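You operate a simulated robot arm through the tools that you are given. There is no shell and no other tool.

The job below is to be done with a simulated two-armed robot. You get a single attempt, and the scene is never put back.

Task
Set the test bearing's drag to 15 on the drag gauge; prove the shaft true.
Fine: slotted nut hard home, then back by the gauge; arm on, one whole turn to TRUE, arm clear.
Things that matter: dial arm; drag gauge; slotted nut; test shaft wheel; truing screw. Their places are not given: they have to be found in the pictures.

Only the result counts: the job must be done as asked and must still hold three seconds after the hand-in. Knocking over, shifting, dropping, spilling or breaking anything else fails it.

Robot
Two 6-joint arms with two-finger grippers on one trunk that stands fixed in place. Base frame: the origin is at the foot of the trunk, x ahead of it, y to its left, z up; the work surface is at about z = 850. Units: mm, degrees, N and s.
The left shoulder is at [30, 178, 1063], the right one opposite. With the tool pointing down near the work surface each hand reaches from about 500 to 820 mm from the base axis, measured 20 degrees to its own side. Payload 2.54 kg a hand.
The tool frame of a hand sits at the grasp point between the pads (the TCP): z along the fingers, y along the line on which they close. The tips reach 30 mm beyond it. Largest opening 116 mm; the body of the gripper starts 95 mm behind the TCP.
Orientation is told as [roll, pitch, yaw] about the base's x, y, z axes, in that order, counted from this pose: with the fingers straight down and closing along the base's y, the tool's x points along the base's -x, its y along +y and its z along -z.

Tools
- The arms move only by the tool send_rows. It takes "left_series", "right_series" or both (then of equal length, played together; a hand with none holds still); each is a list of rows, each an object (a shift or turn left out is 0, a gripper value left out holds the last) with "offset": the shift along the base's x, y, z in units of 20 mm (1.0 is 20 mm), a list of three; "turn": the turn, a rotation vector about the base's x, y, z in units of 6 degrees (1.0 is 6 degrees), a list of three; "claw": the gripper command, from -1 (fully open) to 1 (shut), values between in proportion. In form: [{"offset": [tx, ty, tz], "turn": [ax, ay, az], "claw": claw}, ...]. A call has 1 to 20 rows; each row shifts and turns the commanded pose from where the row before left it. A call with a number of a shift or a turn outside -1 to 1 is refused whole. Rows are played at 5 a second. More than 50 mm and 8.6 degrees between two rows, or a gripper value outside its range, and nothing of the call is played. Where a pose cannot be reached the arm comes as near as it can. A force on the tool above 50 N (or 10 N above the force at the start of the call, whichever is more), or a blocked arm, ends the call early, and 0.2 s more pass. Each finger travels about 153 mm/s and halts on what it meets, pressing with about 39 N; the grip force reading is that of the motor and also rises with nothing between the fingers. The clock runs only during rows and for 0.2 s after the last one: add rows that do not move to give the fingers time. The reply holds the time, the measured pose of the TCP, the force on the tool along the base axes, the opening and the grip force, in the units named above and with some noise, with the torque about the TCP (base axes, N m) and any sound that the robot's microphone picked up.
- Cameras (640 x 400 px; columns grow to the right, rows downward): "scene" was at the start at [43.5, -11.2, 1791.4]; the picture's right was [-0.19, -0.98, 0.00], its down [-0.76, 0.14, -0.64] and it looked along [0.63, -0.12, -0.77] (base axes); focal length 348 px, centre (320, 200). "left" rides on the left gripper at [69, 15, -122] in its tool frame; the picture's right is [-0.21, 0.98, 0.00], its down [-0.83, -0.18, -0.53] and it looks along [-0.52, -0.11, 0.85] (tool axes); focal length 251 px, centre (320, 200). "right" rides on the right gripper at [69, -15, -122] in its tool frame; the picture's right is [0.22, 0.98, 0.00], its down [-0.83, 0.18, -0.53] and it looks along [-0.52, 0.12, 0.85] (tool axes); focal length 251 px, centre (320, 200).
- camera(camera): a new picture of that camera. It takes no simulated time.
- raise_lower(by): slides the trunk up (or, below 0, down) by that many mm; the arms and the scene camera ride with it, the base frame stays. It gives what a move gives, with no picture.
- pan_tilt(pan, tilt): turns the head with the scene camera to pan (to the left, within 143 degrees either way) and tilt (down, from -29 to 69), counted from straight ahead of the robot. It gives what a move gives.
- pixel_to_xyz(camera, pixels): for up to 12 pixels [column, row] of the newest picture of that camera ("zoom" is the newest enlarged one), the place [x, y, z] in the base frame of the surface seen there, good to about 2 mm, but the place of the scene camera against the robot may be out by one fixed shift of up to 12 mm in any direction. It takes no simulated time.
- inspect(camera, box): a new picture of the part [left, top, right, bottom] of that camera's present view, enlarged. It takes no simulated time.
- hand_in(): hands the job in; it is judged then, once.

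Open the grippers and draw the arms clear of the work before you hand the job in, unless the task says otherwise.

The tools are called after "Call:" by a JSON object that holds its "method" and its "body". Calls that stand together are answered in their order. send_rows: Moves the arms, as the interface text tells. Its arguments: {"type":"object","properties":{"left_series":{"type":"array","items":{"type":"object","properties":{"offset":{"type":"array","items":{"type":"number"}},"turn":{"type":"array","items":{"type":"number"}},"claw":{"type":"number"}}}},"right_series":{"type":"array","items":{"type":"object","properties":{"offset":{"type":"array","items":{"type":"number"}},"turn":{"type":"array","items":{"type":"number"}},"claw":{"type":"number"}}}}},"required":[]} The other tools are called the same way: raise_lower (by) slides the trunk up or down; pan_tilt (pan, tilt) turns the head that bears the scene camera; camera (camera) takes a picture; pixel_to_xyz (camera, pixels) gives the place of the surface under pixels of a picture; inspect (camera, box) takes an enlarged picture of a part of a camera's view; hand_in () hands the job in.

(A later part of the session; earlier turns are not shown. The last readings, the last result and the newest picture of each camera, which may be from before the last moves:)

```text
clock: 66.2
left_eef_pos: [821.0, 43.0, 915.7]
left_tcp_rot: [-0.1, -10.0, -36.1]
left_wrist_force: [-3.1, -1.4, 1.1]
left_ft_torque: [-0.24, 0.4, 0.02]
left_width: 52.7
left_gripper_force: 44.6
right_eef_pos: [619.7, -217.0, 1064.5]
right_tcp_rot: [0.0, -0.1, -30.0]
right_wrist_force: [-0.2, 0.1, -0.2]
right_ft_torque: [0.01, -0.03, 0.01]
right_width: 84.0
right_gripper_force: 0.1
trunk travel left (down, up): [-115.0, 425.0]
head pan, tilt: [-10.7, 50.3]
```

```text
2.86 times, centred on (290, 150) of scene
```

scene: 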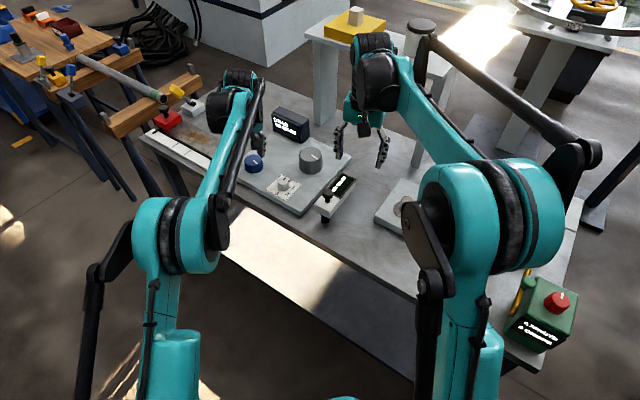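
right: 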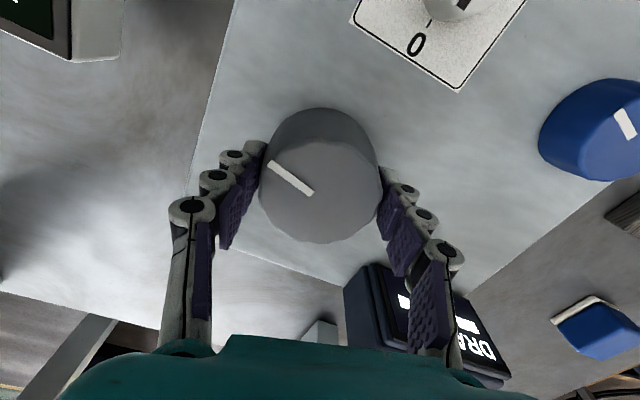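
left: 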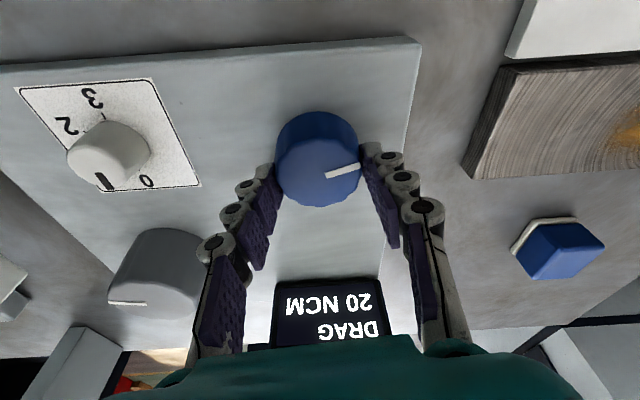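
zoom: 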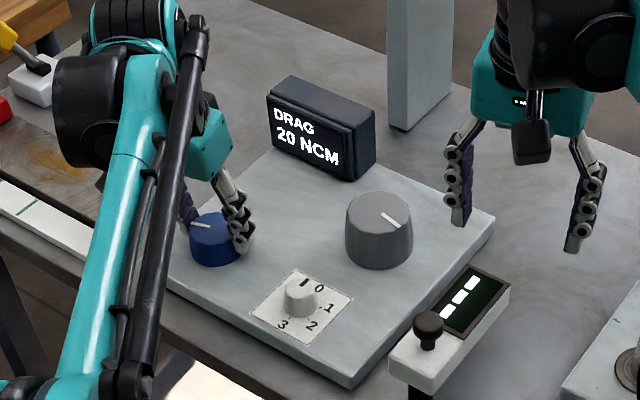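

Reading holds at 20. I back off 24° more, then read.

Call:
{"method": "send_rows", "body": {"left_series": [{"turn": [0, 0, 1]}, {"turn": [0, 0, 1]}, {"turn": [0, 0, 1]}, {"turn": [0, 0, 1]}, {"turn": [0, 0, 0]}]}}

Call:
{"method": "inspect", "body": {"camera": "scene", "box": [220, 80, 360, 220]}}

```text
clock: 67.4
left_eef_pos: [820.8, 42.8, 916.5]
left_tcp_rot: [0.0, -10.0, -12.0]
left_wrist_force: [-1.4, -0.5, 1.7]
left_ft_torque: [0.04, -0.23, 0.0]
left_width: 52.7
left_gripper_force: 45.1
right_eef_pos: [620.3, -217.8, 1065.6]
right_tcp_rot: [0.0, 0.1, -29.9]
right_wrist_force: [-0.4, 0.7, 0.4]
right_ft_torque: [-0.01, 0.0, 0.0]
right_width: 84.3
right_gripper_force: 0.1
trunk travel left (down, up): [-115.0, 425.0]
head pan, tilt: [-10.7, 50.3]
```

```text
2.86 times, centred on (290, 150) of scene
```

zoom: 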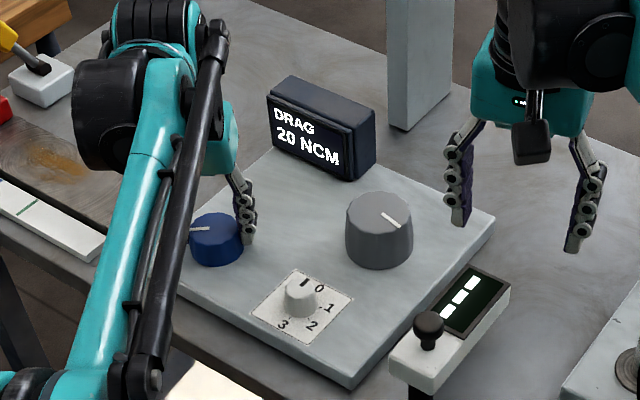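

Still 20 (about 72° back from home). Another 6°.

Call:
{"method": "send_rows", "body": {"left_series": [{"turn": [0, 0, 0.5]}, {"turn": [0, 0, 0.5]}, {"turn": [0, 0, 0]}]}}

Call:
{"method": "inspect", "body": {"camera": "scene", "box": [220, 80, 360, 220]}}

```text
clock: 68.2
left_eef_pos: [821.6, 42.4, 916.7]
left_tcp_rot: [0.1, -9.9, -5.9]
left_wrist_force: [1.4, 0.4, 8.0]
left_ft_torque: [0.03, 0.4, -0.03]
left_width: 52.9
left_gripper_force: 44.3
right_eef_pos: [620.7, -218.1, 1065.7]
right_tcp_rot: [0.0, 0.0, -30.0]
right_wrist_force: [0.3, 0.1, 0.8]
right_ft_torque: [0.04, 0.01, 0.01]
right_width: 84.1
right_gripper_force: 0.0
trunk travel left (down, up): [-115.0, 425.0]
head pan, tilt: [-10.7, 50.3]
```

```text
2.86 times, centred on (290, 150) of scene
```

zoom: 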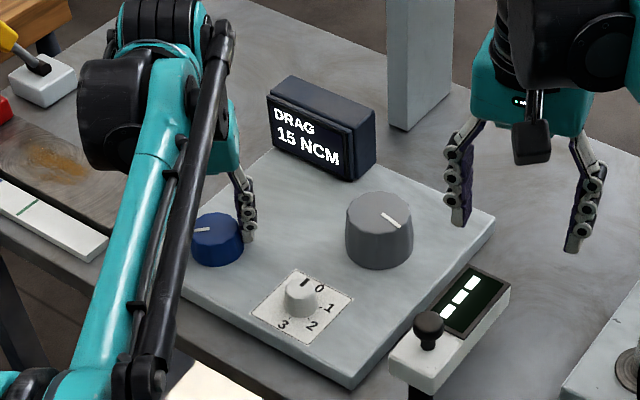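

Now it reads 15 NCM, just past the step at 72–78° back. I go 12° further to sit in the middle of the 15 slot, clear of either edge.

Call:
{"method": "send_rows", "body": {"left_series": [{"turn": [0, 0, 0.5]}, {"turn": [0, 0, 0.5]}, {"turn": [0, 0, 0.5]}, {"turn": [0, 0, 0.5]}, {"turn": [0, 0, 0]}]}}

Call:
{"method": "inspect", "body": {"camera": "scene", "box": [220, 80, 360, 220]}}

Call:
{"method": "camera", "body": {"camera": "left"}}

```text
clock: 69.4
left_eef_pos: [820.8, 42.9, 916.3]
left_tcp_rot: [0.0, -10.0, 6.1]
left_wrist_force: [3.6, 0.6, 7.4]
left_ft_torque: [-0.06, -0.36, 0.02]
left_width: 52.6
left_gripper_force: 45.1
right_eef_pos: [620.3, -218.5, 1066.1]
right_tcp_rot: [0.1, 0.1, -30.0]
right_wrist_force: [0.4, -0.2, -0.5]
right_ft_torque: [0.0, 0.03, 0.02]
right_width: 84.0
right_gripper_force: 0.0
trunk travel left (down, up): [-115.0, 425.0]
head pan, tilt: [-10.7, 50.3]
```

```text
2.86 times, centred on (290, 150) of scene
```

zoom: 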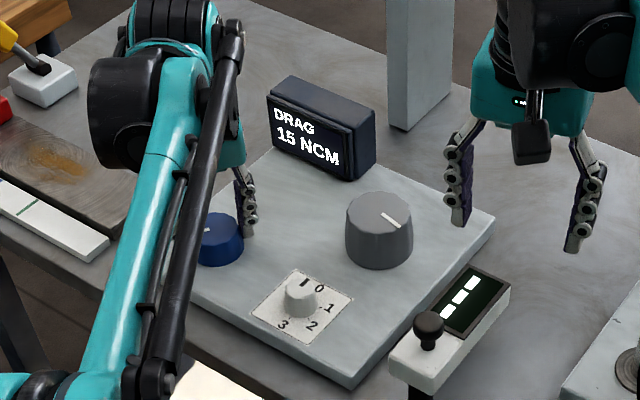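

```text
taken
```

left: 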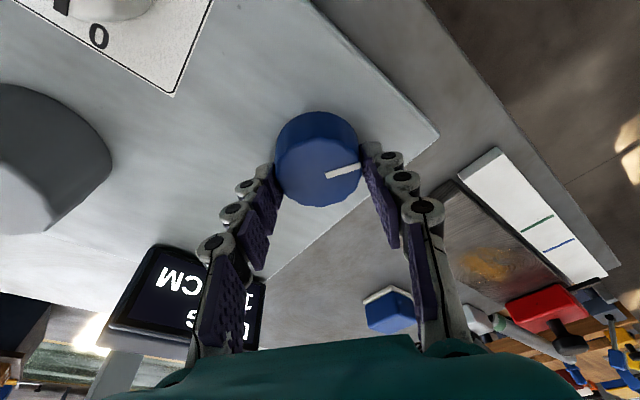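

Gauge steady at 15 NCM, mid-slot. I open the left hand and withdraw it straight up, then back toward the robot.

Call:
{"method": "send_rows", "body": {"left_series": [{"claw": -0.3}, {"claw": -0.3}, {"offset": [0, 0, 0.6]}, {"offset": [0, 0, 0.8]}, {"offset": [0, 0, 0.8]}, {"offset": [-0.5, 0.1, 0.8]}, {"offset": [-0.9, 0.3, 0.6]}, {"offset": [-0.9, 0.3, 0.6]}, {"offset": [-0.9, 0.3, 0.6]}, {"offset": [-0.9, 0.3, 0.6]}, {"offset": [-0.9, 0.3, 0.3]}, {"offset": [-0.9, 0.3, 0]}, {"offset": [-0.9, 0.3, 0]}, {"offset": [-0.9, 0.3, 0]}, {"offset": [-0.9, 0.3, 0]}, {"offset": [-0.9, 0.3, 0]}, {"offset": [-0.9, 0.3, 0]}, {"offset": [-0.9, 0.3, 0]}, {"offset": [-0.9, 0.3, 0]}, {"offset": [0, 0, 0]}]}}

Call:
{"method": "camera", "body": {"camera": "scene"}}

Call:
{"method": "inspect", "body": {"camera": "scene", "box": [220, 80, 380, 240]}}

Call:
{"method": "camera", "body": {"camera": "right"}}

```text
clock: 73.6
left_eef_pos: [576.6, 124.6, 1027.4]
left_tcp_rot: [0.0, -9.9, 6.1]
left_wrist_force: [0.1, 0.4, -0.2]
left_ft_torque: [0.02, 0.01, -0.02]
left_width: 75.4
left_gripper_force: 0.1
right_eef_pos: [621.2, -218.0, 1065.5]
right_tcp_rot: [0.0, 0.1, -29.9]
right_wrist_force: [-0.5, -0.4, -0.7]
right_ft_torque: [-0.01, 0.02, 0.01]
right_width: 83.8
right_gripper_force: 0.0
trunk travel left (down, up): [-115.0, 425.0]
head pan, tilt: [-10.7, 50.3]
```

```text
taken
```

scene: 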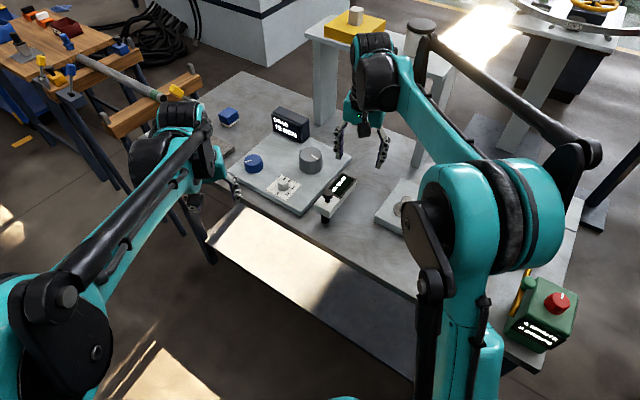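

```text
2.50 times, centred on (300, 160) of scene
```

zoom: 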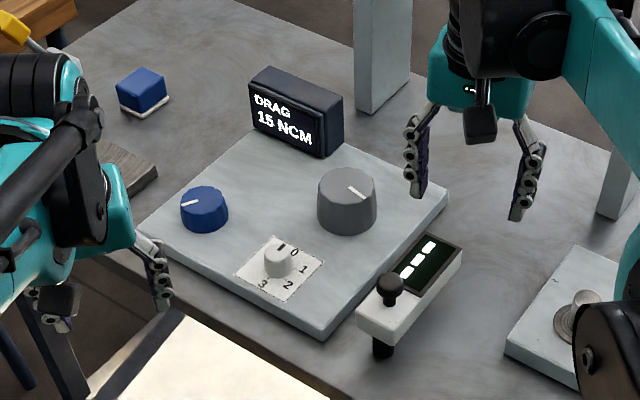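

```text
taken
```

right: 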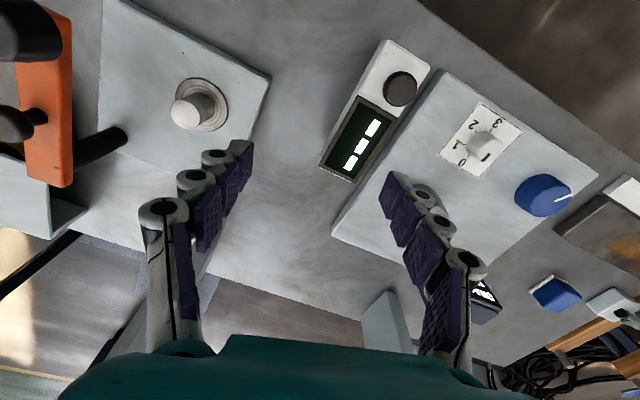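

The gauge holds 15 NCM with the hand away. Next the dial arm: I enlarge it in the right picture and measure its corners and knob.

Call:
{"method": "inspect", "body": {"camera": "right", "box": [300, 20, 460, 200]}}

Call:
{"method": "pixel_to_xyz", "body": {"camera": "right", "pixels": [[386, 44], [425, 68], [322, 162], [350, 179], [398, 90], [412, 88], [388, 88], [398, 104], [360, 140], [375, 115], [418, 85], [385, 60]]}}

Call:
{"method": "pixel_to_xyz", "body": {"camera": "scene", "pixels": [[315, 219], [318, 200], [340, 175], [355, 180], [326, 212], [310, 204], [317, 192], [330, 195]]}}

```text
2.22 times, centred on (380, 110) of right
```

zoom: 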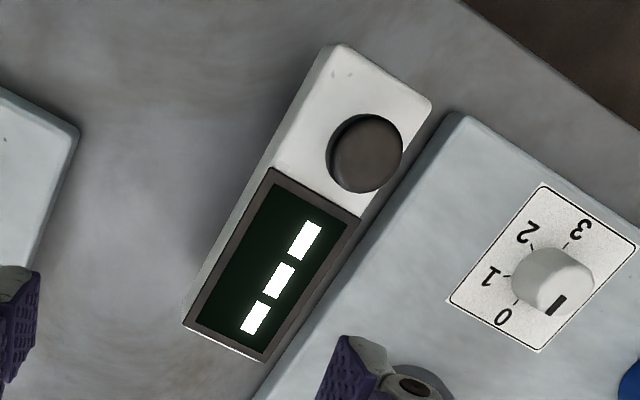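

```text
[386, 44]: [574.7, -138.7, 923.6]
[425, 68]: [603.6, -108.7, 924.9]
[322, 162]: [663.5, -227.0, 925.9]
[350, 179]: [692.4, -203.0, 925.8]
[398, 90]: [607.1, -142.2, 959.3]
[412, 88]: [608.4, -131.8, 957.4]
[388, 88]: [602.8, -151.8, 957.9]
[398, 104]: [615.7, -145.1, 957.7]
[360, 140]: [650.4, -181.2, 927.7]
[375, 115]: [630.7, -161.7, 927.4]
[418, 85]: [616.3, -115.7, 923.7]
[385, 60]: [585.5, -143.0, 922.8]
```

```text
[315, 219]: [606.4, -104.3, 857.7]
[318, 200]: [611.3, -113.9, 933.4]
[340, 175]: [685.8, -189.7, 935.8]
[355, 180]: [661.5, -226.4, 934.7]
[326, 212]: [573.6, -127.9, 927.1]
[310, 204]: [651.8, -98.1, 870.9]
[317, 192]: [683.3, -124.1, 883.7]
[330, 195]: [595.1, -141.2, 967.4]
```

I measure the post under the arm's near end, at scene pixel about (325,218).

Call:
{"method": "pixel_to_xyz", "body": {"camera": "scene", "pixels": [[325, 216], [325, 219], [325, 221], [322, 218], [328, 218], [325, 223]]}}

Call:
{"method": "inspect", "body": {"camera": "scene", "box": [305, 180, 350, 230]}}

Call:
{"method": "camera", "body": {"camera": "left"}}

```text
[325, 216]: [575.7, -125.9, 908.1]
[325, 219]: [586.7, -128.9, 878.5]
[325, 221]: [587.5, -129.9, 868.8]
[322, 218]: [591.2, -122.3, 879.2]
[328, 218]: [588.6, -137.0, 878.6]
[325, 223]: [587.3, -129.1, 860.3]
```

```text
8.00 times, centred on (328, 205) of scene
```

zoom: 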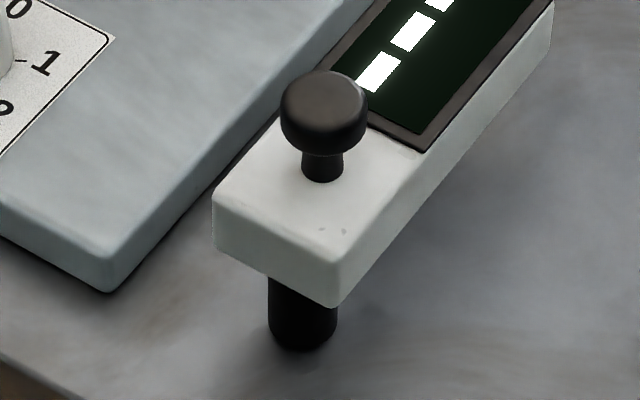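

```text
taken
```

left: 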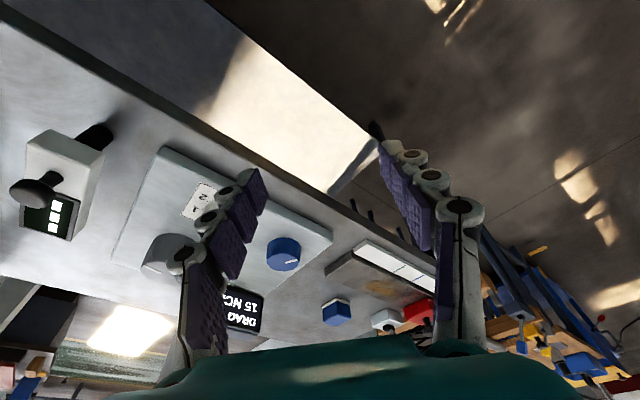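

The arm's pivot post comes out near (598,-133), with the arm 115 mm long from it, 40 mm wide, lying at −46°. I place the right hand above its far end at (664,-201), yawed −46° so the fingers will straddle it.

Call:
{"method": "send_rows", "body": {"right_series": [{"offset": [0.55, 0.2, -0.8], "turn": [0, 0, -0.9], "claw": -0.03}, {"offset": [0.55, 0.2, -0.8], "turn": [0, 0, -0.9]}, {"offset": [0.55, 0.2, -0.8], "turn": [0, 0, -0.9]}, {"offset": [0.5, 0.25, -0.85]}, {"offset": [0, 0, 0]}]}}

Call:
{"method": "camera", "body": {"camera": "right"}}

Call:
{"method": "inspect", "body": {"camera": "scene", "box": [270, 100, 400, 240]}}

```text
clock: 74.8
left_eef_pos: [576.4, 122.9, 1028.5]
left_tcp_rot: [0.0, -10.0, 6.0]
left_wrist_force: [-0.1, 0.7, -1.1]
left_ft_torque: [0.0, -0.01, -0.02]
left_width: 75.3
left_gripper_force: 0.1
right_eef_pos: [664.0, -200.7, 1001.5]
right_tcp_rot: [0.0, 0.0, -46.4]
right_wrist_force: [0.2, -0.4, -0.1]
right_ft_torque: [0.0, -0.01, 0.01]
right_width: 59.7
right_gripper_force: 0.1
trunk travel left (down, up): [-115.0, 425.0]
head pan, tilt: [-10.7, 50.3]
```

```text
taken
```

right: 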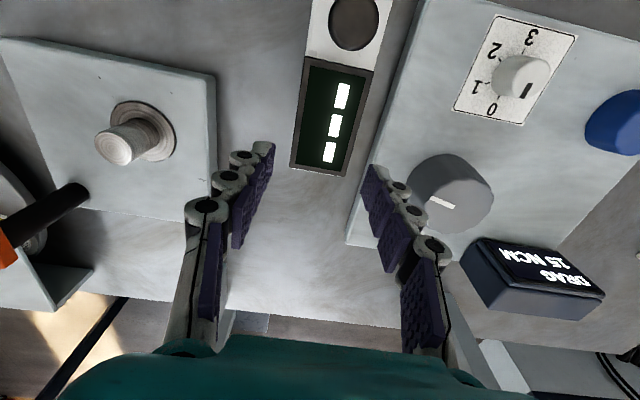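

```text
2.86 times, centred on (335, 170) of scene
```

zoom: 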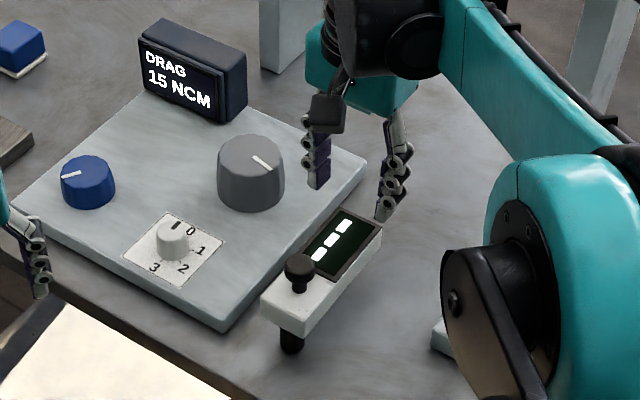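

The point under the grip is at about (320,145) on the arm's display end, centred. I go down to TCP z ≈ 918 with the fingers straddling it.

Call:
{"method": "send_rows", "body": {"right_series": [{"offset": [0, 0, -0.8]}, {"offset": [0, 0, -0.8]}, {"offset": [0, 0, -0.8]}, {"offset": [0, 0, -0.8]}, {"offset": [0, 0, -0.8]}, {"offset": [0, 0, -0.15]}, {"offset": [0, 0, 0]}]}}

Call:
{"method": "camera", "body": {"camera": "right"}}

Call:
{"method": "inspect", "body": {"camera": "scene", "box": [270, 100, 400, 240]}}

```text
clock: 76.4
left_eef_pos: [575.8, 121.6, 1029.1]
left_tcp_rot: [0.0, -9.9, 6.1]
left_wrist_force: [0.0, 0.8, 0.1]
left_ft_torque: [-0.02, 0.03, 0.01]
left_width: 75.5
left_gripper_force: 0.1
right_eef_pos: [664.7, -199.3, 919.6]
right_tcp_rot: [0.0, 0.0, -46.2]
right_wrist_force: [0.1, -0.3, -0.9]
right_ft_torque: [0.01, 0.0, -0.01]
right_width: 59.9
right_gripper_force: 0.0
trunk travel left (down, up): [-115.0, 425.0]
head pan, tilt: [-10.7, 50.3]
```

```text
taken
```

right: 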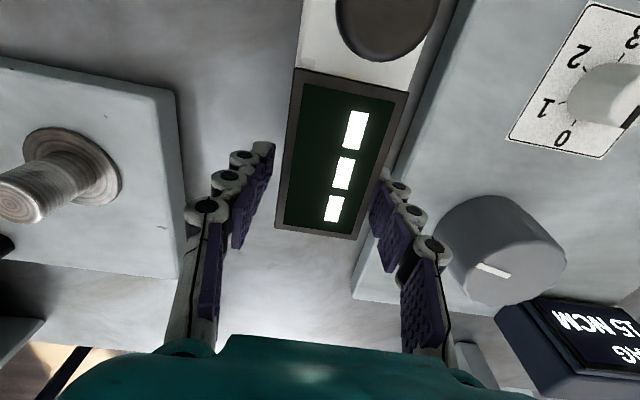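

```text
2.86 times, centred on (335, 170) of scene
```

zoom: 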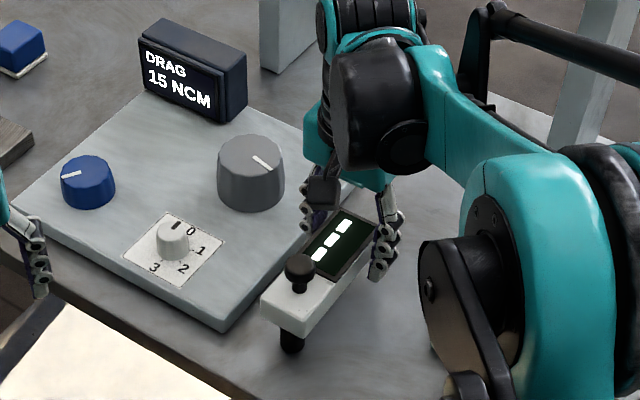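

The fingers straddle the arm's display end without touching. I swing it counter-clockwise 18° along its arc and watch the force.

Call:
{"method": "send_rows", "body": {"right_series": [{"offset": [0.34, 0.36, 0], "turn": [0, 0, 1]}, {"offset": [0.3, 0.4, 0], "turn": [0, 0, 1]}, {"offset": [0.255, 0.425, 0], "turn": [0, 0, 1]}, {"offset": [0, 0, 0]}]}}

Call:
{"method": "camera", "body": {"camera": "right"}}

Call:
{"method": "inspect", "body": {"camera": "scene", "box": [270, 100, 400, 240]}}

```text
clock: 77.4
left_eef_pos: [576.6, 124.5, 1027.8]
left_tcp_rot: [0.0, -10.0, 5.9]
left_wrist_force: [0.2, 0.0, -0.5]
left_ft_torque: [-0.02, 0.02, -0.03]
left_width: 75.3
left_gripper_force: 0.0
right_eef_pos: [681.5, -175.3, 917.9]
right_tcp_rot: [0.1, 0.0, -28.1]
right_wrist_force: [-1.0, 0.0, 0.7]
right_ft_torque: [-0.01, 0.01, 0.06]
right_width: 59.9
right_gripper_force: 0.8
trunk travel left (down, up): [-115.0, 425.0]
head pan, tilt: [-10.7, 50.3]
```

```text
taken
```

right: 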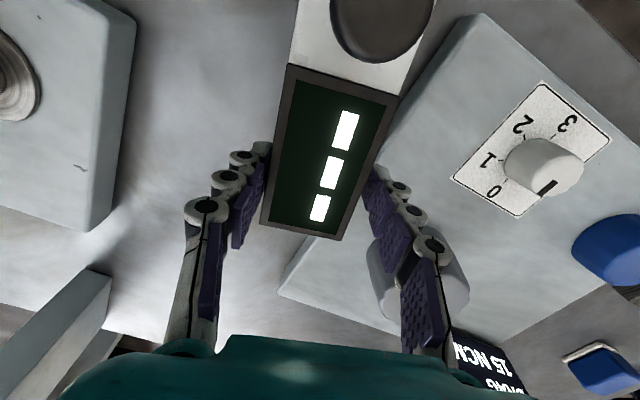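

```text
2.86 times, centred on (335, 170) of scene
```

zoom: 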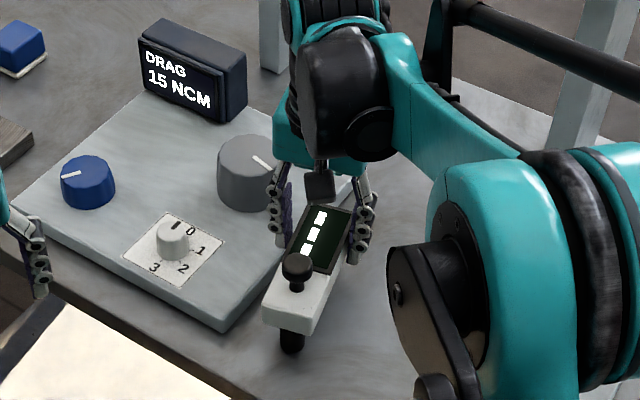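

The arm swings freely about its post. I swing on another 30°.

Call:
{"method": "send_rows", "body": {"right_series": [{"offset": [0.21, 0.45, 0], "turn": [0, 0, 1]}, {"offset": [0.16, 0.47, 0], "turn": [0, 0, 1]}, {"offset": [0.115, 0.485, 0], "turn": [0, 0, 1]}, {"offset": [0.06, 0.495, 0], "turn": [0, 0, 1]}, {"offset": [0.005, 0.495, 0], "turn": [0, 0, 1]}, {"offset": [0, 0, 0]}]}}

Call:
{"method": "camera", "body": {"camera": "right"}}

Call:
{"method": "inspect", "body": {"camera": "scene", "box": [270, 100, 400, 240]}}

```text
clock: 78.6
left_eef_pos: [576.0, 122.6, 1027.9]
left_tcp_rot: [0.2, -10.0, 6.1]
left_wrist_force: [0.7, -0.2, 0.9]
left_ft_torque: [-0.07, 0.03, -0.02]
left_width: 75.6
left_gripper_force: 0.0
right_eef_pos: [689.2, -142.5, 916.1]
right_tcp_rot: [-0.8, 0.7, -0.5]
right_wrist_force: [-16.2, -29.3, -8.2]
right_ft_torque: [-0.29, 0.01, -0.97]
right_width: 76.6
right_gripper_force: 12.6
trunk travel left (down, up): [-115.0, 425.0]
head pan, tilt: [-10.7, 50.3]
stopped in row 5 (right hand): the force on the tool passed its limit at 62 N (the readings are from after the stop); the commanded pose is now the measured one
```

```text
taken
```

right: 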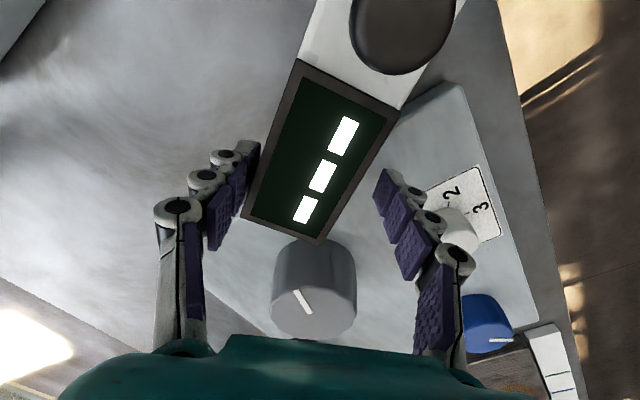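

```text
2.86 times, centred on (335, 170) of scene
```

zoom: 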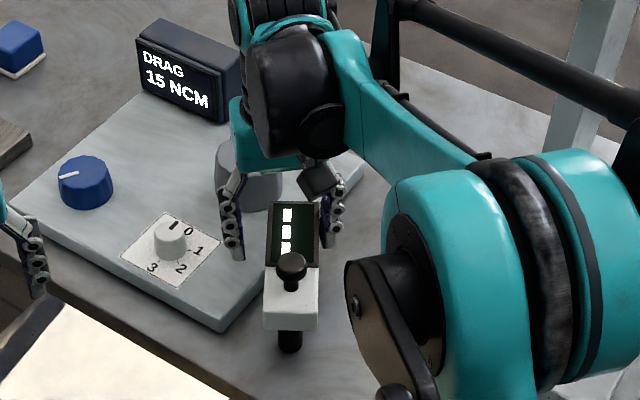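

The push met a stop at 62 N: the arm now stands at about −18°, over the plate's edge, and the hand pressed against it. I back the hand off about 10 mm to relieve it, then look.

Call:
{"method": "send_rows", "body": {"right_series": [{"offset": [-0.1, -0.3, 0]}, {"offset": [-0.1, -0.3, 0]}, {"offset": [0, 0, 0]}]}}

Call:
{"method": "camera", "body": {"camera": "right"}}

Call:
{"method": "inspect", "body": {"camera": "scene", "box": [270, 100, 400, 240]}}

```text
clock: 79.4
left_eef_pos: [576.8, 124.6, 1027.0]
left_tcp_rot: [0.1, -10.0, 6.0]
left_wrist_force: [-0.1, -0.7, 0.2]
left_ft_torque: [0.01, -0.03, -0.04]
left_width: 75.5
left_gripper_force: 0.1
right_eef_pos: [684.7, -149.8, 916.9]
right_tcp_rot: [-0.4, 0.5, -0.1]
right_wrist_force: [1.1, -7.1, 2.5]
right_ft_torque: [-0.2, -0.02, -0.05]
right_width: 65.1
right_gripper_force: 4.2
trunk travel left (down, up): [-115.0, 425.0]
head pan, tilt: [-10.7, 50.3]
```

```text
taken
```

right: 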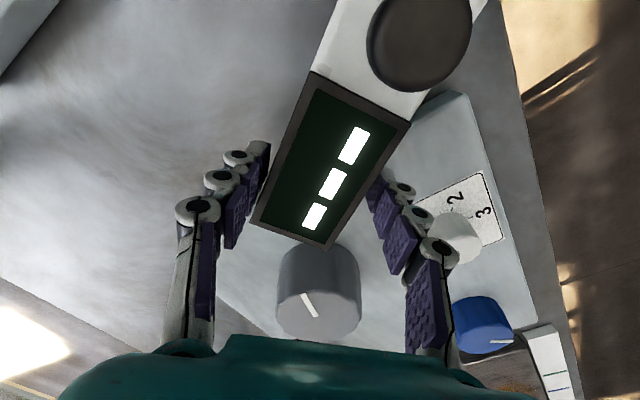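

```text
2.86 times, centred on (335, 170) of scene
```

zoom: 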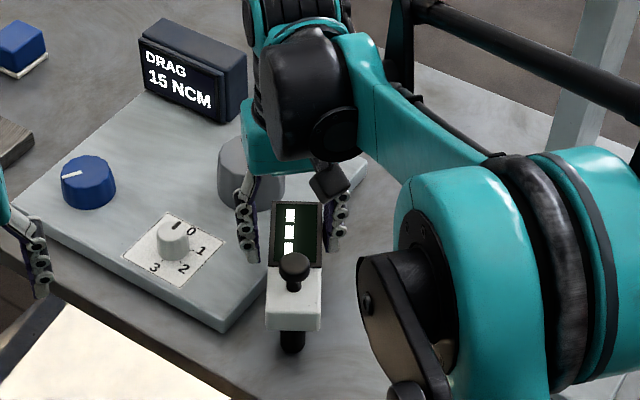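

The arm rests against its stop at roughly −17°, with the hand still lightly touching it. I lift the right hand straight up clear of it.

Call:
{"method": "send_rows", "body": {"right_series": [{"offset": [-0.02, -0.1, 0], "turn": [0, 0, -1]}, {"offset": [0, 0, 0.8]}, {"offset": [0, 0, 0.8]}, {"offset": [0, 0, 0.8]}, {"offset": [0, 0, 0.8]}, {"offset": [0, 0, 0.8]}, {"offset": [0, 0, 0]}]}}

Call:
{"method": "camera", "body": {"camera": "right"}}

Call:
{"method": "inspect", "body": {"camera": "scene", "box": [270, 100, 400, 240]}}

```text
clock: 81.0
left_eef_pos: [577.4, 122.6, 1028.6]
left_tcp_rot: [-0.1, -9.8, 6.1]
left_wrist_force: [-0.2, -0.4, 0.4]
left_ft_torque: [-0.01, 0.01, 0.0]
left_width: 75.5
left_gripper_force: 0.0
right_eef_pos: [686.1, -151.5, 998.8]
right_tcp_rot: [-0.5, 0.6, -6.1]
right_wrist_force: [0.3, 0.6, -0.3]
right_ft_torque: [0.0, 0.0, -0.02]
right_width: 59.6
right_gripper_force: 0.0
trunk travel left (down, up): [-115.0, 425.0]
head pan, tilt: [-10.7, 50.3]
```

```text
taken
```

right: 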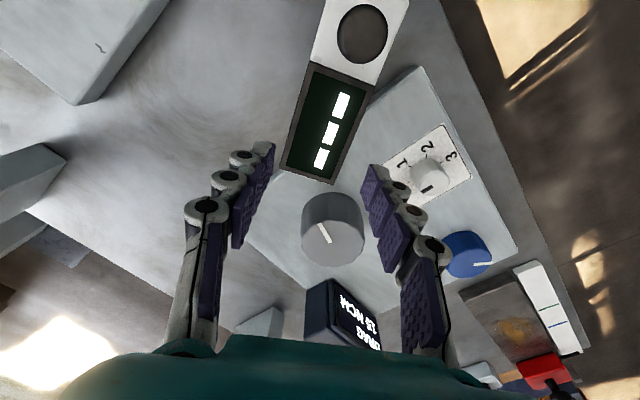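

```text
2.86 times, centred on (335, 170) of scene
```

zoom: 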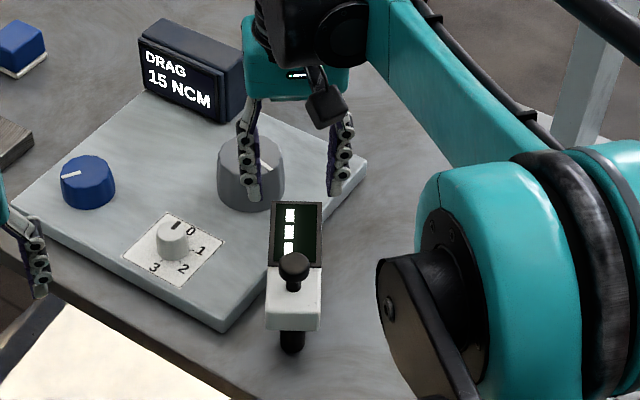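

The arm stays where it was put. I measure its corners to know its angle.

Call:
{"method": "pixel_to_xyz", "body": {"camera": "right", "pixels": [[286, 165], [332, 179], [315, 68], [368, 92], [330, 130], [361, 34], [330, 20], [338, 222], [332, 240]]}}

```text
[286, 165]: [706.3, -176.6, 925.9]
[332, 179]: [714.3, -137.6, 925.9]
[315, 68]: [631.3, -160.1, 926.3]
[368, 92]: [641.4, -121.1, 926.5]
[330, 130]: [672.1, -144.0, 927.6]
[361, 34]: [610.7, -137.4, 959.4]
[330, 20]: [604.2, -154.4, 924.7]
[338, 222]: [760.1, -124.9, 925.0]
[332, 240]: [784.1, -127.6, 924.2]
```

The arm now stands at −12.6°, firmly at its inner stop, its tip 47 mm from the wheel's rim. I move the right hand above the wheel, yawing to +60° and opening to 84 mm, and then lower to it.

Call:
{"method": "send_rows", "body": {"right_series": [{"offset": [0.6, 0.2, -0.1], "turn": [0.08, -0.1, 0], "claw": -0.45}, {"offset": [0.6, 0.2, -0.1], "turn": [0, 0, 1]}, {"offset": [0.6, 0.2, -0.1], "turn": [0, 0, 1]}, {"offset": [0.6, 0.2, -0.1], "turn": [0, 0, 1]}, {"offset": [0.6, 0.2, -0.1], "turn": [0, 0, 1]}, {"offset": [0.6, 0.2, -0.1], "turn": [0, 0, 1]}, {"offset": [0.6, 0, -0.1], "turn": [0, 0, 1]}, {"offset": [0.6, 0, -0.1], "turn": [0, 0, 1]}, {"offset": [0.5, 0, -0.2], "turn": [0, 0, 1]}, {"offset": [0, 0, -0.2], "turn": [0, 0, 1]}, {"offset": [0, 0, 0], "turn": [0, 0, 1]}, {"offset": [0, 0, 0], "turn": [0, 0, 1]}, {"offset": [0, 0, 0]}]}}

Call:
{"method": "camera", "body": {"camera": "right"}}

```text
clock: 83.8
left_eef_pos: [576.1, 124.1, 1028.6]
left_tcp_rot: [0.1, -9.9, 6.1]
left_wrist_force: [-0.1, 0.5, -0.9]
left_ft_torque: [-0.04, -0.02, 0.01]
left_width: 75.3
left_gripper_force: 0.0
right_eef_pos: [792.2, -127.0, 973.4]
right_tcp_rot: [0.1, -0.2, 59.9]
right_wrist_force: [0.8, 0.0, 0.6]
right_ft_torque: [-0.03, 0.04, 0.02]
right_width: 84.1
right_gripper_force: 0.1
trunk travel left (down, up): [-115.0, 425.0]
head pan, tilt: [-10.7, 50.3]
```

```text
taken
```

right: 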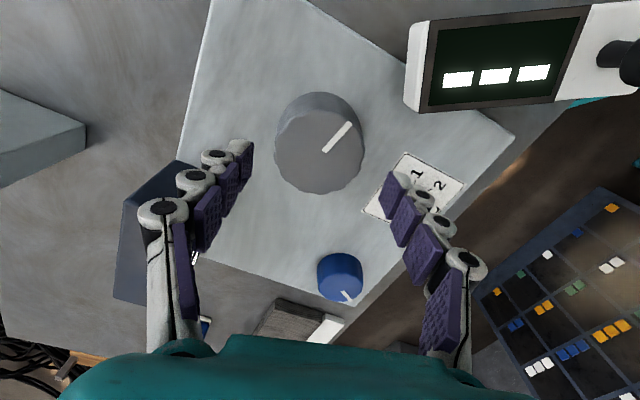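

In place over the wheel, and the dial's display is visible at (500,70). I lower to z ≈ 915 and close on the wheel.

Call:
{"method": "send_rows", "body": {"right_series": [{"offset": [0, 0, -0.75]}, {"offset": [0, 0, -0.75]}, {"offset": [0, 0, -0.75]}, {"offset": [0, 0, -0.65]}, {"claw": -0.25}, {"claw": -0.15}, {"claw": -0.05}, {"claw": 0.1}, {"offset": [0, 0, 0]}]}}

Call:
{"method": "camera", "body": {"camera": "right"}}

```text
clock: 85.8
left_eef_pos: [577.5, 123.9, 1027.2]
left_tcp_rot: [-0.1, -9.9, 6.0]
left_wrist_force: [0.3, -0.5, 0.1]
left_ft_torque: [-0.02, 0.03, 0.03]
left_width: 75.4
left_gripper_force: 0.0
right_eef_pos: [791.7, -126.5, 916.4]
right_tcp_rot: [0.0, -0.1, 59.8]
right_wrist_force: [7.7, -1.5, 7.9]
right_ft_torque: [-0.15, -0.43, -0.03]
right_width: 69.4
right_gripper_force: 44.8
trunk travel left (down, up): [-115.0, 425.0]
head pan, tilt: [-10.7, 50.3]
```

```text
taken
```

right: 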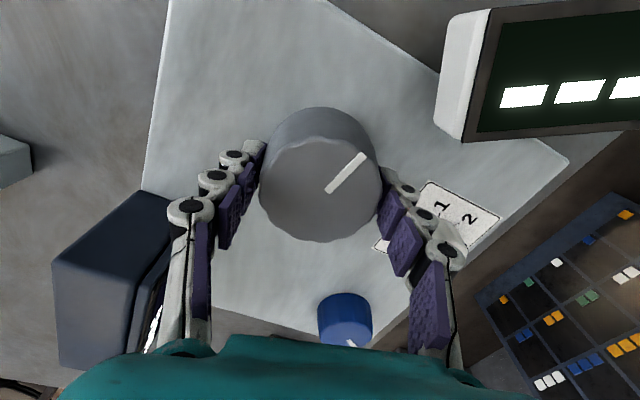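

Wheel gripped. I turn it clockwise 120° in one stroke.

Call:
{"method": "send_rows", "body": {"right_series": [{"turn": [0, 0, -1]}, {"turn": [0, 0, -1]}, {"turn": [0, 0, -1]}, {"turn": [0, 0, -1]}, {"turn": [0, 0, -1]}, {"turn": [0, 0, -1]}, {"turn": [0, 0, -1]}, {"turn": [0, 0, -1]}, {"turn": [0, 0, -1]}, {"turn": [0, 0, -1]}, {"turn": [0, 0, -1]}, {"turn": [0, 0, -1]}, {"turn": [0, 0, -1]}, {"turn": [0, 0, -1]}, {"turn": [0, 0, -1]}, {"turn": [0, 0, -1]}, {"turn": [0, 0, -1]}, {"turn": [0, 0, -1]}, {"turn": [0, 0, -1]}, {"turn": [0, 0, -1]}]}}

Call:
{"method": "camera", "body": {"camera": "right"}}

Call:
{"method": "inspect", "body": {"camera": "scene", "box": [250, 90, 400, 240]}}

```text
clock: 90.0
left_eef_pos: [577.3, 123.9, 1027.9]
left_tcp_rot: [0.0, -10.0, 6.1]
left_wrist_force: [0.5, 0.3, -0.2]
left_ft_torque: [0.01, 0.02, 0.0]
left_width: 75.3
left_gripper_force: 0.1
right_eef_pos: [791.4, -127.8, 916.8]
right_tcp_rot: [0.1, -0.2, -60.2]
right_wrist_force: [22.3, -5.5, 27.3]
right_ft_torque: [-0.38, -0.75, -0.02]
right_width: 69.4
right_gripper_force: 45.1
trunk travel left (down, up): [-115.0, 425.0]
head pan, tilt: [-10.7, 50.3]
```

```text
taken
```

right: 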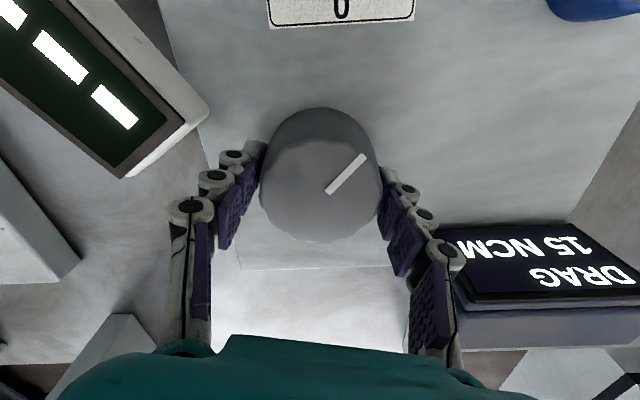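

```text
2.67 times, centred on (325, 165) of scene
```

zoom: 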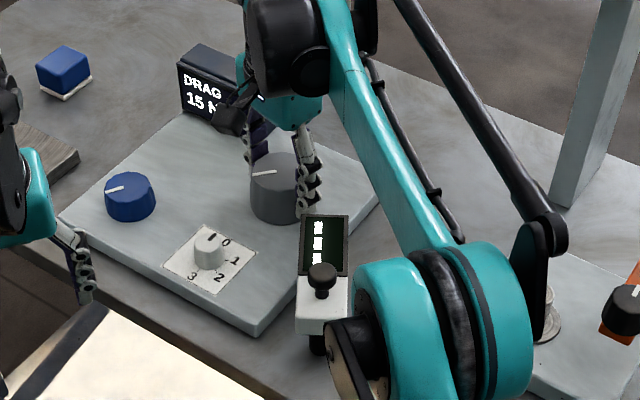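

The wheel followed the full 120° and both displays are readable (dial still dashes, DRAG 15). I release, add 1.5 mm in x for centring, and turn the open hand back to +60°.

Call:
{"method": "send_rows", "body": {"right_series": [{"claw": -0.45}, {"offset": [0.07, 0, 0], "claw": -0.45}, {"turn": [0, 0, 1]}, {"turn": [0, 0, 1]}, {"turn": [0, 0, 1]}, {"turn": [0, 0, 1]}, {"turn": [0, 0, 1]}, {"turn": [0, 0, 1]}, {"turn": [0, 0, 1]}, {"turn": [0, 0, 1]}, {"turn": [0, 0, 1]}, {"turn": [0, 0, 1]}, {"turn": [0, 0, 1]}, {"turn": [0, 0, 1]}, {"turn": [0, 0, 1]}, {"turn": [0, 0, 1]}, {"turn": [0, 0, 1]}, {"turn": [0, 0, 1]}, {"turn": [0, 0, 1]}, {"turn": [0, 0, 1]}]}}

Call:
{"method": "send_rows", "body": {"right_series": [{"turn": [0, 0, 1]}, {"turn": [0, 0, 1]}, {"claw": -0.25}, {"claw": -0.15}, {"claw": -0.05}, {"claw": 0.1}, {"offset": [0, 0, 0]}]}}

Call:
{"method": "camera", "body": {"camera": "right"}}

```text
clock: 94.2
left_eef_pos: [576.0, 123.4, 1028.1]
left_tcp_rot: [0.0, -9.8, 6.0]
left_wrist_force: [0.1, 0.5, -0.6]
left_ft_torque: [-0.01, -0.02, -0.01]
left_width: 75.8
left_gripper_force: 0.0
right_eef_pos: [792.5, -127.3, 913.8]
right_tcp_rot: [0.1, -0.1, 47.9]
right_wrist_force: [-1.1, -0.6, -0.2]
right_ft_torque: [0.02, 0.0, 0.03]
right_width: 84.0
right_gripper_force: 0.0
trunk travel left (down, up): [-115.0, 425.0]
head pan, tilt: [-10.7, 50.3]
```

```text
clock: 95.8
left_eef_pos: [576.4, 125.2, 1028.0]
left_tcp_rot: [0.1, -10.0, 6.1]
left_wrist_force: [-0.4, 0.8, 0.1]
left_ft_torque: [-0.02, 0.0, 0.02]
left_width: 75.3
left_gripper_force: 0.1
right_eef_pos: [792.8, -125.8, 915.1]
right_tcp_rot: [0.2, -0.1, 59.9]
right_wrist_force: [-11.6, 4.4, -1.7]
right_ft_torque: [0.32, 1.14, 0.02]
right_width: 68.9
right_gripper_force: 45.4
trunk travel left (down, up): [-115.0, 425.0]
head pan, tilt: [-10.7, 50.3]
```

```text
taken
```

right: 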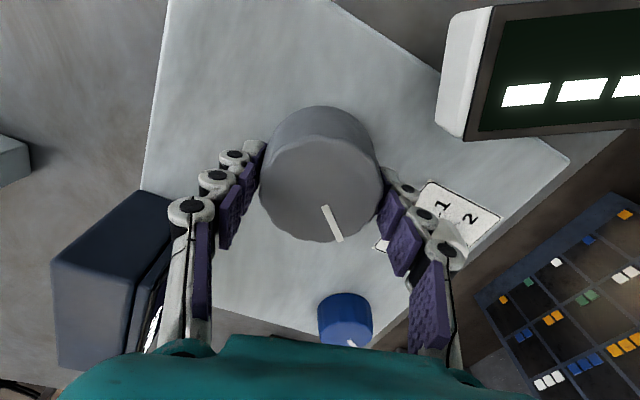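

The wheel's mark moved 120° as expected. Second clockwise stroke of 120°.

Call:
{"method": "send_rows", "body": {"right_series": [{"turn": [0, 0, -1]}, {"turn": [0, 0, -1]}, {"turn": [0, 0, -1]}, {"turn": [0, 0, -1]}, {"turn": [0, 0, -1]}, {"turn": [0, 0, -1]}, {"turn": [0, 0, -1]}, {"turn": [0, 0, -1]}, {"turn": [0, 0, -1]}, {"turn": [0, 0, -1]}, {"turn": [0, 0, -1]}, {"turn": [0, 0, -1]}, {"turn": [0, 0, -1]}, {"turn": [0, 0, -1]}, {"turn": [0, 0, -1]}, {"turn": [0, 0, -1]}, {"turn": [0, 0, -1]}, {"turn": [0, 0, -1]}, {"turn": [0, 0, -1]}, {"turn": [0, 0, -1]}]}}

Call:
{"method": "camera", "body": {"camera": "right"}}

Call:
{"method": "inspect", "body": {"camera": "scene", "box": [250, 90, 400, 240]}}

```text
clock: 100.0
left_eef_pos: [576.7, 122.9, 1027.9]
left_tcp_rot: [0.0, -10.0, 6.1]
left_wrist_force: [0.6, 0.1, -0.1]
left_ft_torque: [0.01, -0.01, -0.04]
left_width: 75.5
left_gripper_force: 0.0
right_eef_pos: [792.8, -129.5, 916.0]
right_tcp_rot: [0.0, 0.1, -60.3]
right_wrist_force: [-20.8, -5.1, -15.3]
right_ft_torque: [-0.46, 0.23, 0.02]
right_width: 69.2
right_gripper_force: 44.5
trunk travel left (down, up): [-115.0, 425.0]
head pan, tilt: [-10.7, 50.3]
```

```text
taken
```

right: 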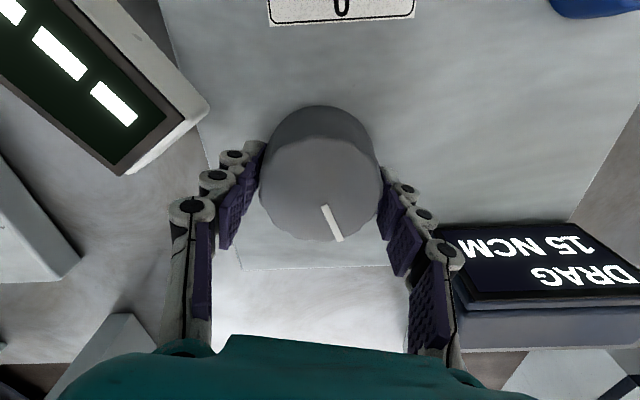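

```text
2.67 times, centred on (325, 165) of scene
```

zoom: 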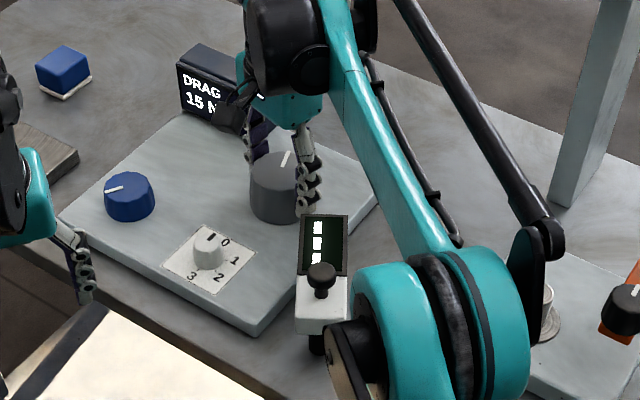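

240° of wheel turn done, dial still dashes. I release, shift 0.8 mm back in x, and return the open hand to +60°.

Call:
{"method": "send_rows", "body": {"right_series": [{"claw": -0.45}, {"offset": [-0.04, 0, 0.03], "claw": -0.45}, {"turn": [0, 0, 1]}, {"turn": [0, 0, 1]}, {"turn": [0, 0, 1]}, {"turn": [0, 0, 1]}, {"turn": [0, 0, 1]}, {"turn": [0, 0, 1]}, {"turn": [0, 0, 1]}, {"turn": [0, 0, 1]}, {"turn": [0, 0, 1]}, {"turn": [0, 0, 1]}, {"turn": [0, 0, 1]}, {"turn": [0, 0, 1]}, {"turn": [0, 0, 1]}, {"turn": [0, 0, 1]}, {"turn": [0, 0, 1]}, {"turn": [0, 0, 1]}, {"turn": [0, 0, 1]}, {"turn": [0, 0, 1]}]}}

Call:
{"method": "send_rows", "body": {"right_series": [{"turn": [0, 0, 1]}, {"turn": [0, 0, 1]}, {"claw": -0.25}, {"claw": -0.15}, {"claw": -0.05}, {"claw": 0.1}, {"offset": [0, 0, 0]}]}}

Call:
{"method": "camera", "body": {"camera": "right"}}

```text
clock: 104.2
left_eef_pos: [575.6, 122.8, 1028.7]
left_tcp_rot: [0.0, -9.9, 6.1]
left_wrist_force: [0.6, 0.3, -0.4]
left_ft_torque: [-0.02, -0.02, -0.04]
left_width: 75.3
left_gripper_force: 0.1
right_eef_pos: [792.0, -126.6, 917.2]
right_tcp_rot: [0.2, -0.1, 48.0]
right_wrist_force: [0.1, 0.2, 0.9]
right_ft_torque: [0.02, -0.01, -0.01]
right_width: 84.1
right_gripper_force: 0.1
trunk travel left (down, up): [-115.0, 425.0]
head pan, tilt: [-10.7, 50.3]
```

```text
clock: 105.8
left_eef_pos: [576.5, 124.5, 1029.7]
left_tcp_rot: [0.0, -10.0, 6.1]
left_wrist_force: [0.4, -0.1, 0.4]
left_ft_torque: [0.0, -0.01, -0.01]
left_width: 75.5
left_gripper_force: 0.0
right_eef_pos: [792.9, -125.6, 916.6]
right_tcp_rot: [0.0, -0.1, 59.9]
right_wrist_force: [1.4, -0.5, 2.3]
right_ft_torque: [0.03, 0.0, 0.04]
right_width: 68.8
right_gripper_force: 45.6
trunk travel left (down, up): [-115.0, 425.0]
head pan, tilt: [-10.7, 50.3]
```

```text
taken
```

right: 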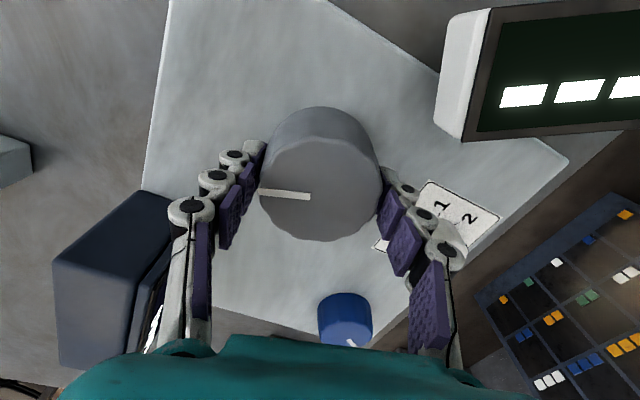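

Regripped with almost no side force. Third clockwise stroke of 120° to complete a whole turn.

Call:
{"method": "send_rows", "body": {"right_series": [{"turn": [0, 0, -1]}, {"turn": [0, 0, -1]}, {"turn": [0, 0, -1]}, {"turn": [0, 0, -1]}, {"turn": [0, 0, -1]}, {"turn": [0, 0, -1]}, {"turn": [0, 0, -1]}, {"turn": [0, 0, -1]}, {"turn": [0, 0, -1]}, {"turn": [0, 0, -1]}, {"turn": [0, 0, -1]}, {"turn": [0, 0, -1]}, {"turn": [0, 0, -1]}, {"turn": [0, 0, -1]}, {"turn": [0, 0, -1]}, {"turn": [0, 0, -1]}, {"turn": [0, 0, -1]}, {"turn": [0, 0, -1]}, {"turn": [0, 0, -1]}, {"turn": [0, 0, -1]}]}}

Call:
{"method": "camera", "body": {"camera": "right"}}

Call:
{"method": "inspect", "body": {"camera": "scene", "box": [250, 90, 400, 240]}}

```text
clock: 110.0
left_eef_pos: [576.0, 123.1, 1029.6]
left_tcp_rot: [0.0, -10.1, 6.2]
left_wrist_force: [-0.9, 0.6, 0.1]
left_ft_torque: [0.0, 0.02, 0.01]
left_width: 75.6
left_gripper_force: 0.0
right_eef_pos: [791.7, -126.9, 915.6]
right_tcp_rot: [0.1, -0.1, -60.4]
right_wrist_force: [17.2, -8.7, 27.0]
right_ft_torque: [-0.32, -0.62, -0.01]
right_width: 69.0
right_gripper_force: 44.8
trunk travel left (down, up): [-115.0, 425.0]
head pan, tilt: [-10.7, 50.3]
```

```text
taken
```

right: 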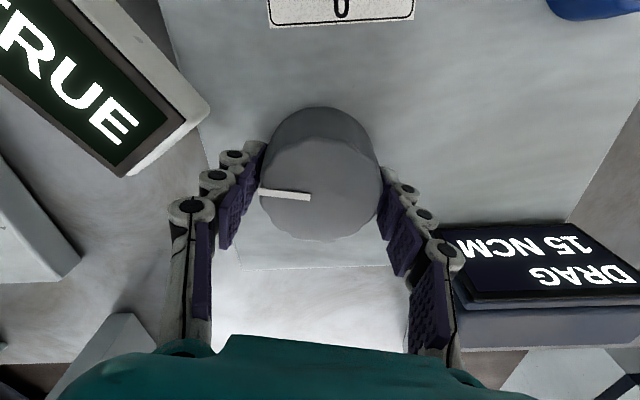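

```text
2.67 times, centred on (325, 165) of scene
```

zoom: 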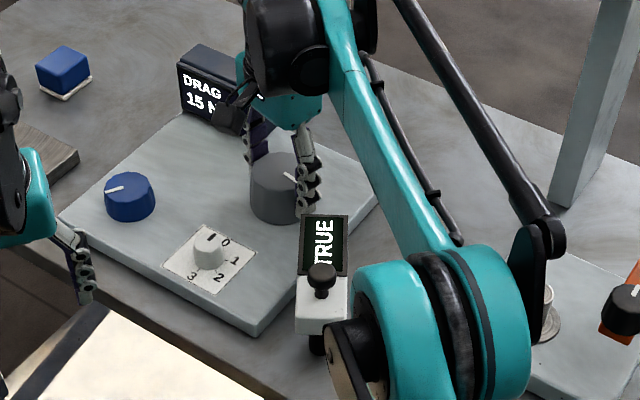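

The dial reads TRUE and DRAG still shows 15 NCM. I release the wheel, rise, and go above the arm's display end at (691,-153), yawing to −12.6° to straddle it.

Call:
{"method": "send_rows", "body": {"right_series": [{"claw": -0.45}, {"claw": -0.45}, {"offset": [0, 0, 0.7]}, {"offset": [0, 0, 0.8]}, {"offset": [0, 0, 0.8]}, {"offset": [0, 0, 0.8]}, {"offset": [-0.6, -0.15, 0.3], "turn": [0, 0, 1]}, {"offset": [-0.6, -0.15, 0.3], "turn": [0, 0, 1]}, {"offset": [-0.6, -0.15, 0.2], "turn": [0, 0, 1]}, {"offset": [-0.6, -0.15, 0], "turn": [0, 0, 1]}, {"offset": [-0.65, -0.15, 0], "turn": [0, 0, 1]}, {"offset": [-0.65, -0.15, 0], "turn": [0, 0, 1]}, {"offset": [-0.65, -0.2, 0], "turn": [0, 0, 1]}, {"offset": [-0.65, -0.2, 0], "turn": [0, 0, 0.95], "claw": -0.03}, {"offset": [0, 0, 0]}]}}

Call:
{"method": "camera", "body": {"camera": "right"}}

Call:
{"method": "inspect", "body": {"camera": "scene", "box": [250, 90, 400, 240]}}

```text
clock: 113.2
left_eef_pos: [576.4, 124.6, 1028.9]
left_tcp_rot: [0.0, -9.9, 6.1]
left_wrist_force: [0.0, -0.2, 0.0]
left_ft_torque: [0.02, -0.01, 0.01]
left_width: 75.6
left_gripper_force: 0.1
right_eef_pos: [759.9, -148.7, 1030.7]
right_tcp_rot: [0.0, 0.0, -12.4]
right_wrist_force: [0.4, 0.1, -0.5]
right_ft_torque: [0.02, 0.01, 0.0]
right_width: 60.0
right_gripper_force: 0.1
right hand out of reach, approached as far as the arm can: row 6, 7, 8, 9, 10, 11, 12, 13, 14
trunk travel left (down, up): [-115.0, 425.0]
head pan, tilt: [-10.7, 50.3]
```

```text
taken
```

right: 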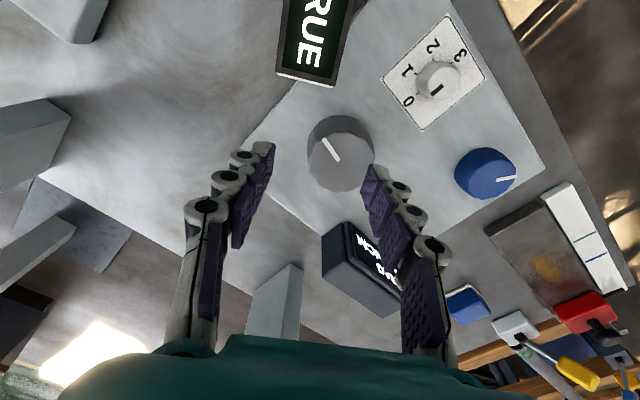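

```text
2.67 times, centred on (325, 165) of scene
```

zoom: 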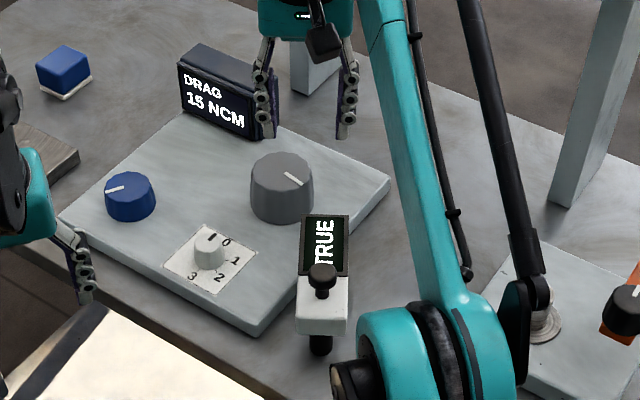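

The hand was held back by reach at (760,-149,1031). I move it on to (691,-153,990) over the arm.

Call:
{"method": "send_rows", "body": {"right_series": [{"offset": [-0.9, -0.05, 0]}, {"offset": [-0.9, -0.05, -0.5]}, {"offset": [-0.85, -0.05, -0.7]}, {"offset": [-0.8, -0.06, -0.8]}, {"offset": [0, 0, 0]}]}}

Call:
{"method": "camera", "body": {"camera": "right"}}

```text
clock: 114.4
left_eef_pos: [576.9, 124.0, 1029.2]
left_tcp_rot: [0.0, -10.0, 6.2]
left_wrist_force: [0.1, -0.9, 1.5]
left_ft_torque: [0.04, 0.0, -0.01]
left_width: 75.5
left_gripper_force: 0.0
right_eef_pos: [758.9, -151.8, 1032.1]
right_tcp_rot: [-0.2, 0.1, -12.3]
right_wrist_force: [-0.5, -0.7, 0.6]
right_ft_torque: [0.01, 0.01, 0.03]
right_width: 59.7
right_gripper_force: 0.0
right hand out of reach, approached as far as the arm can: row 1, 2, 3, 4
trunk travel left (down, up): [-115.0, 425.0]
head pan, tilt: [-10.7, 50.3]
```

```text
taken
```

right: 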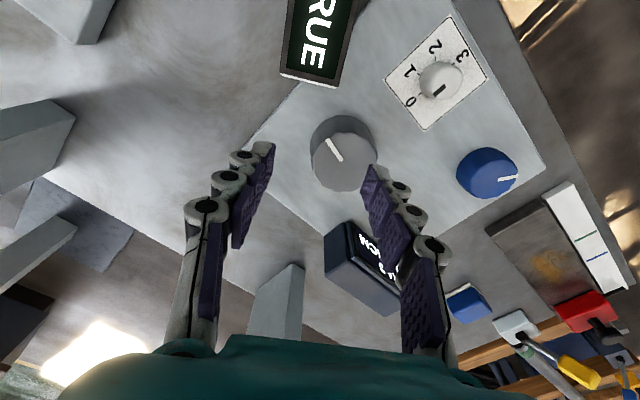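

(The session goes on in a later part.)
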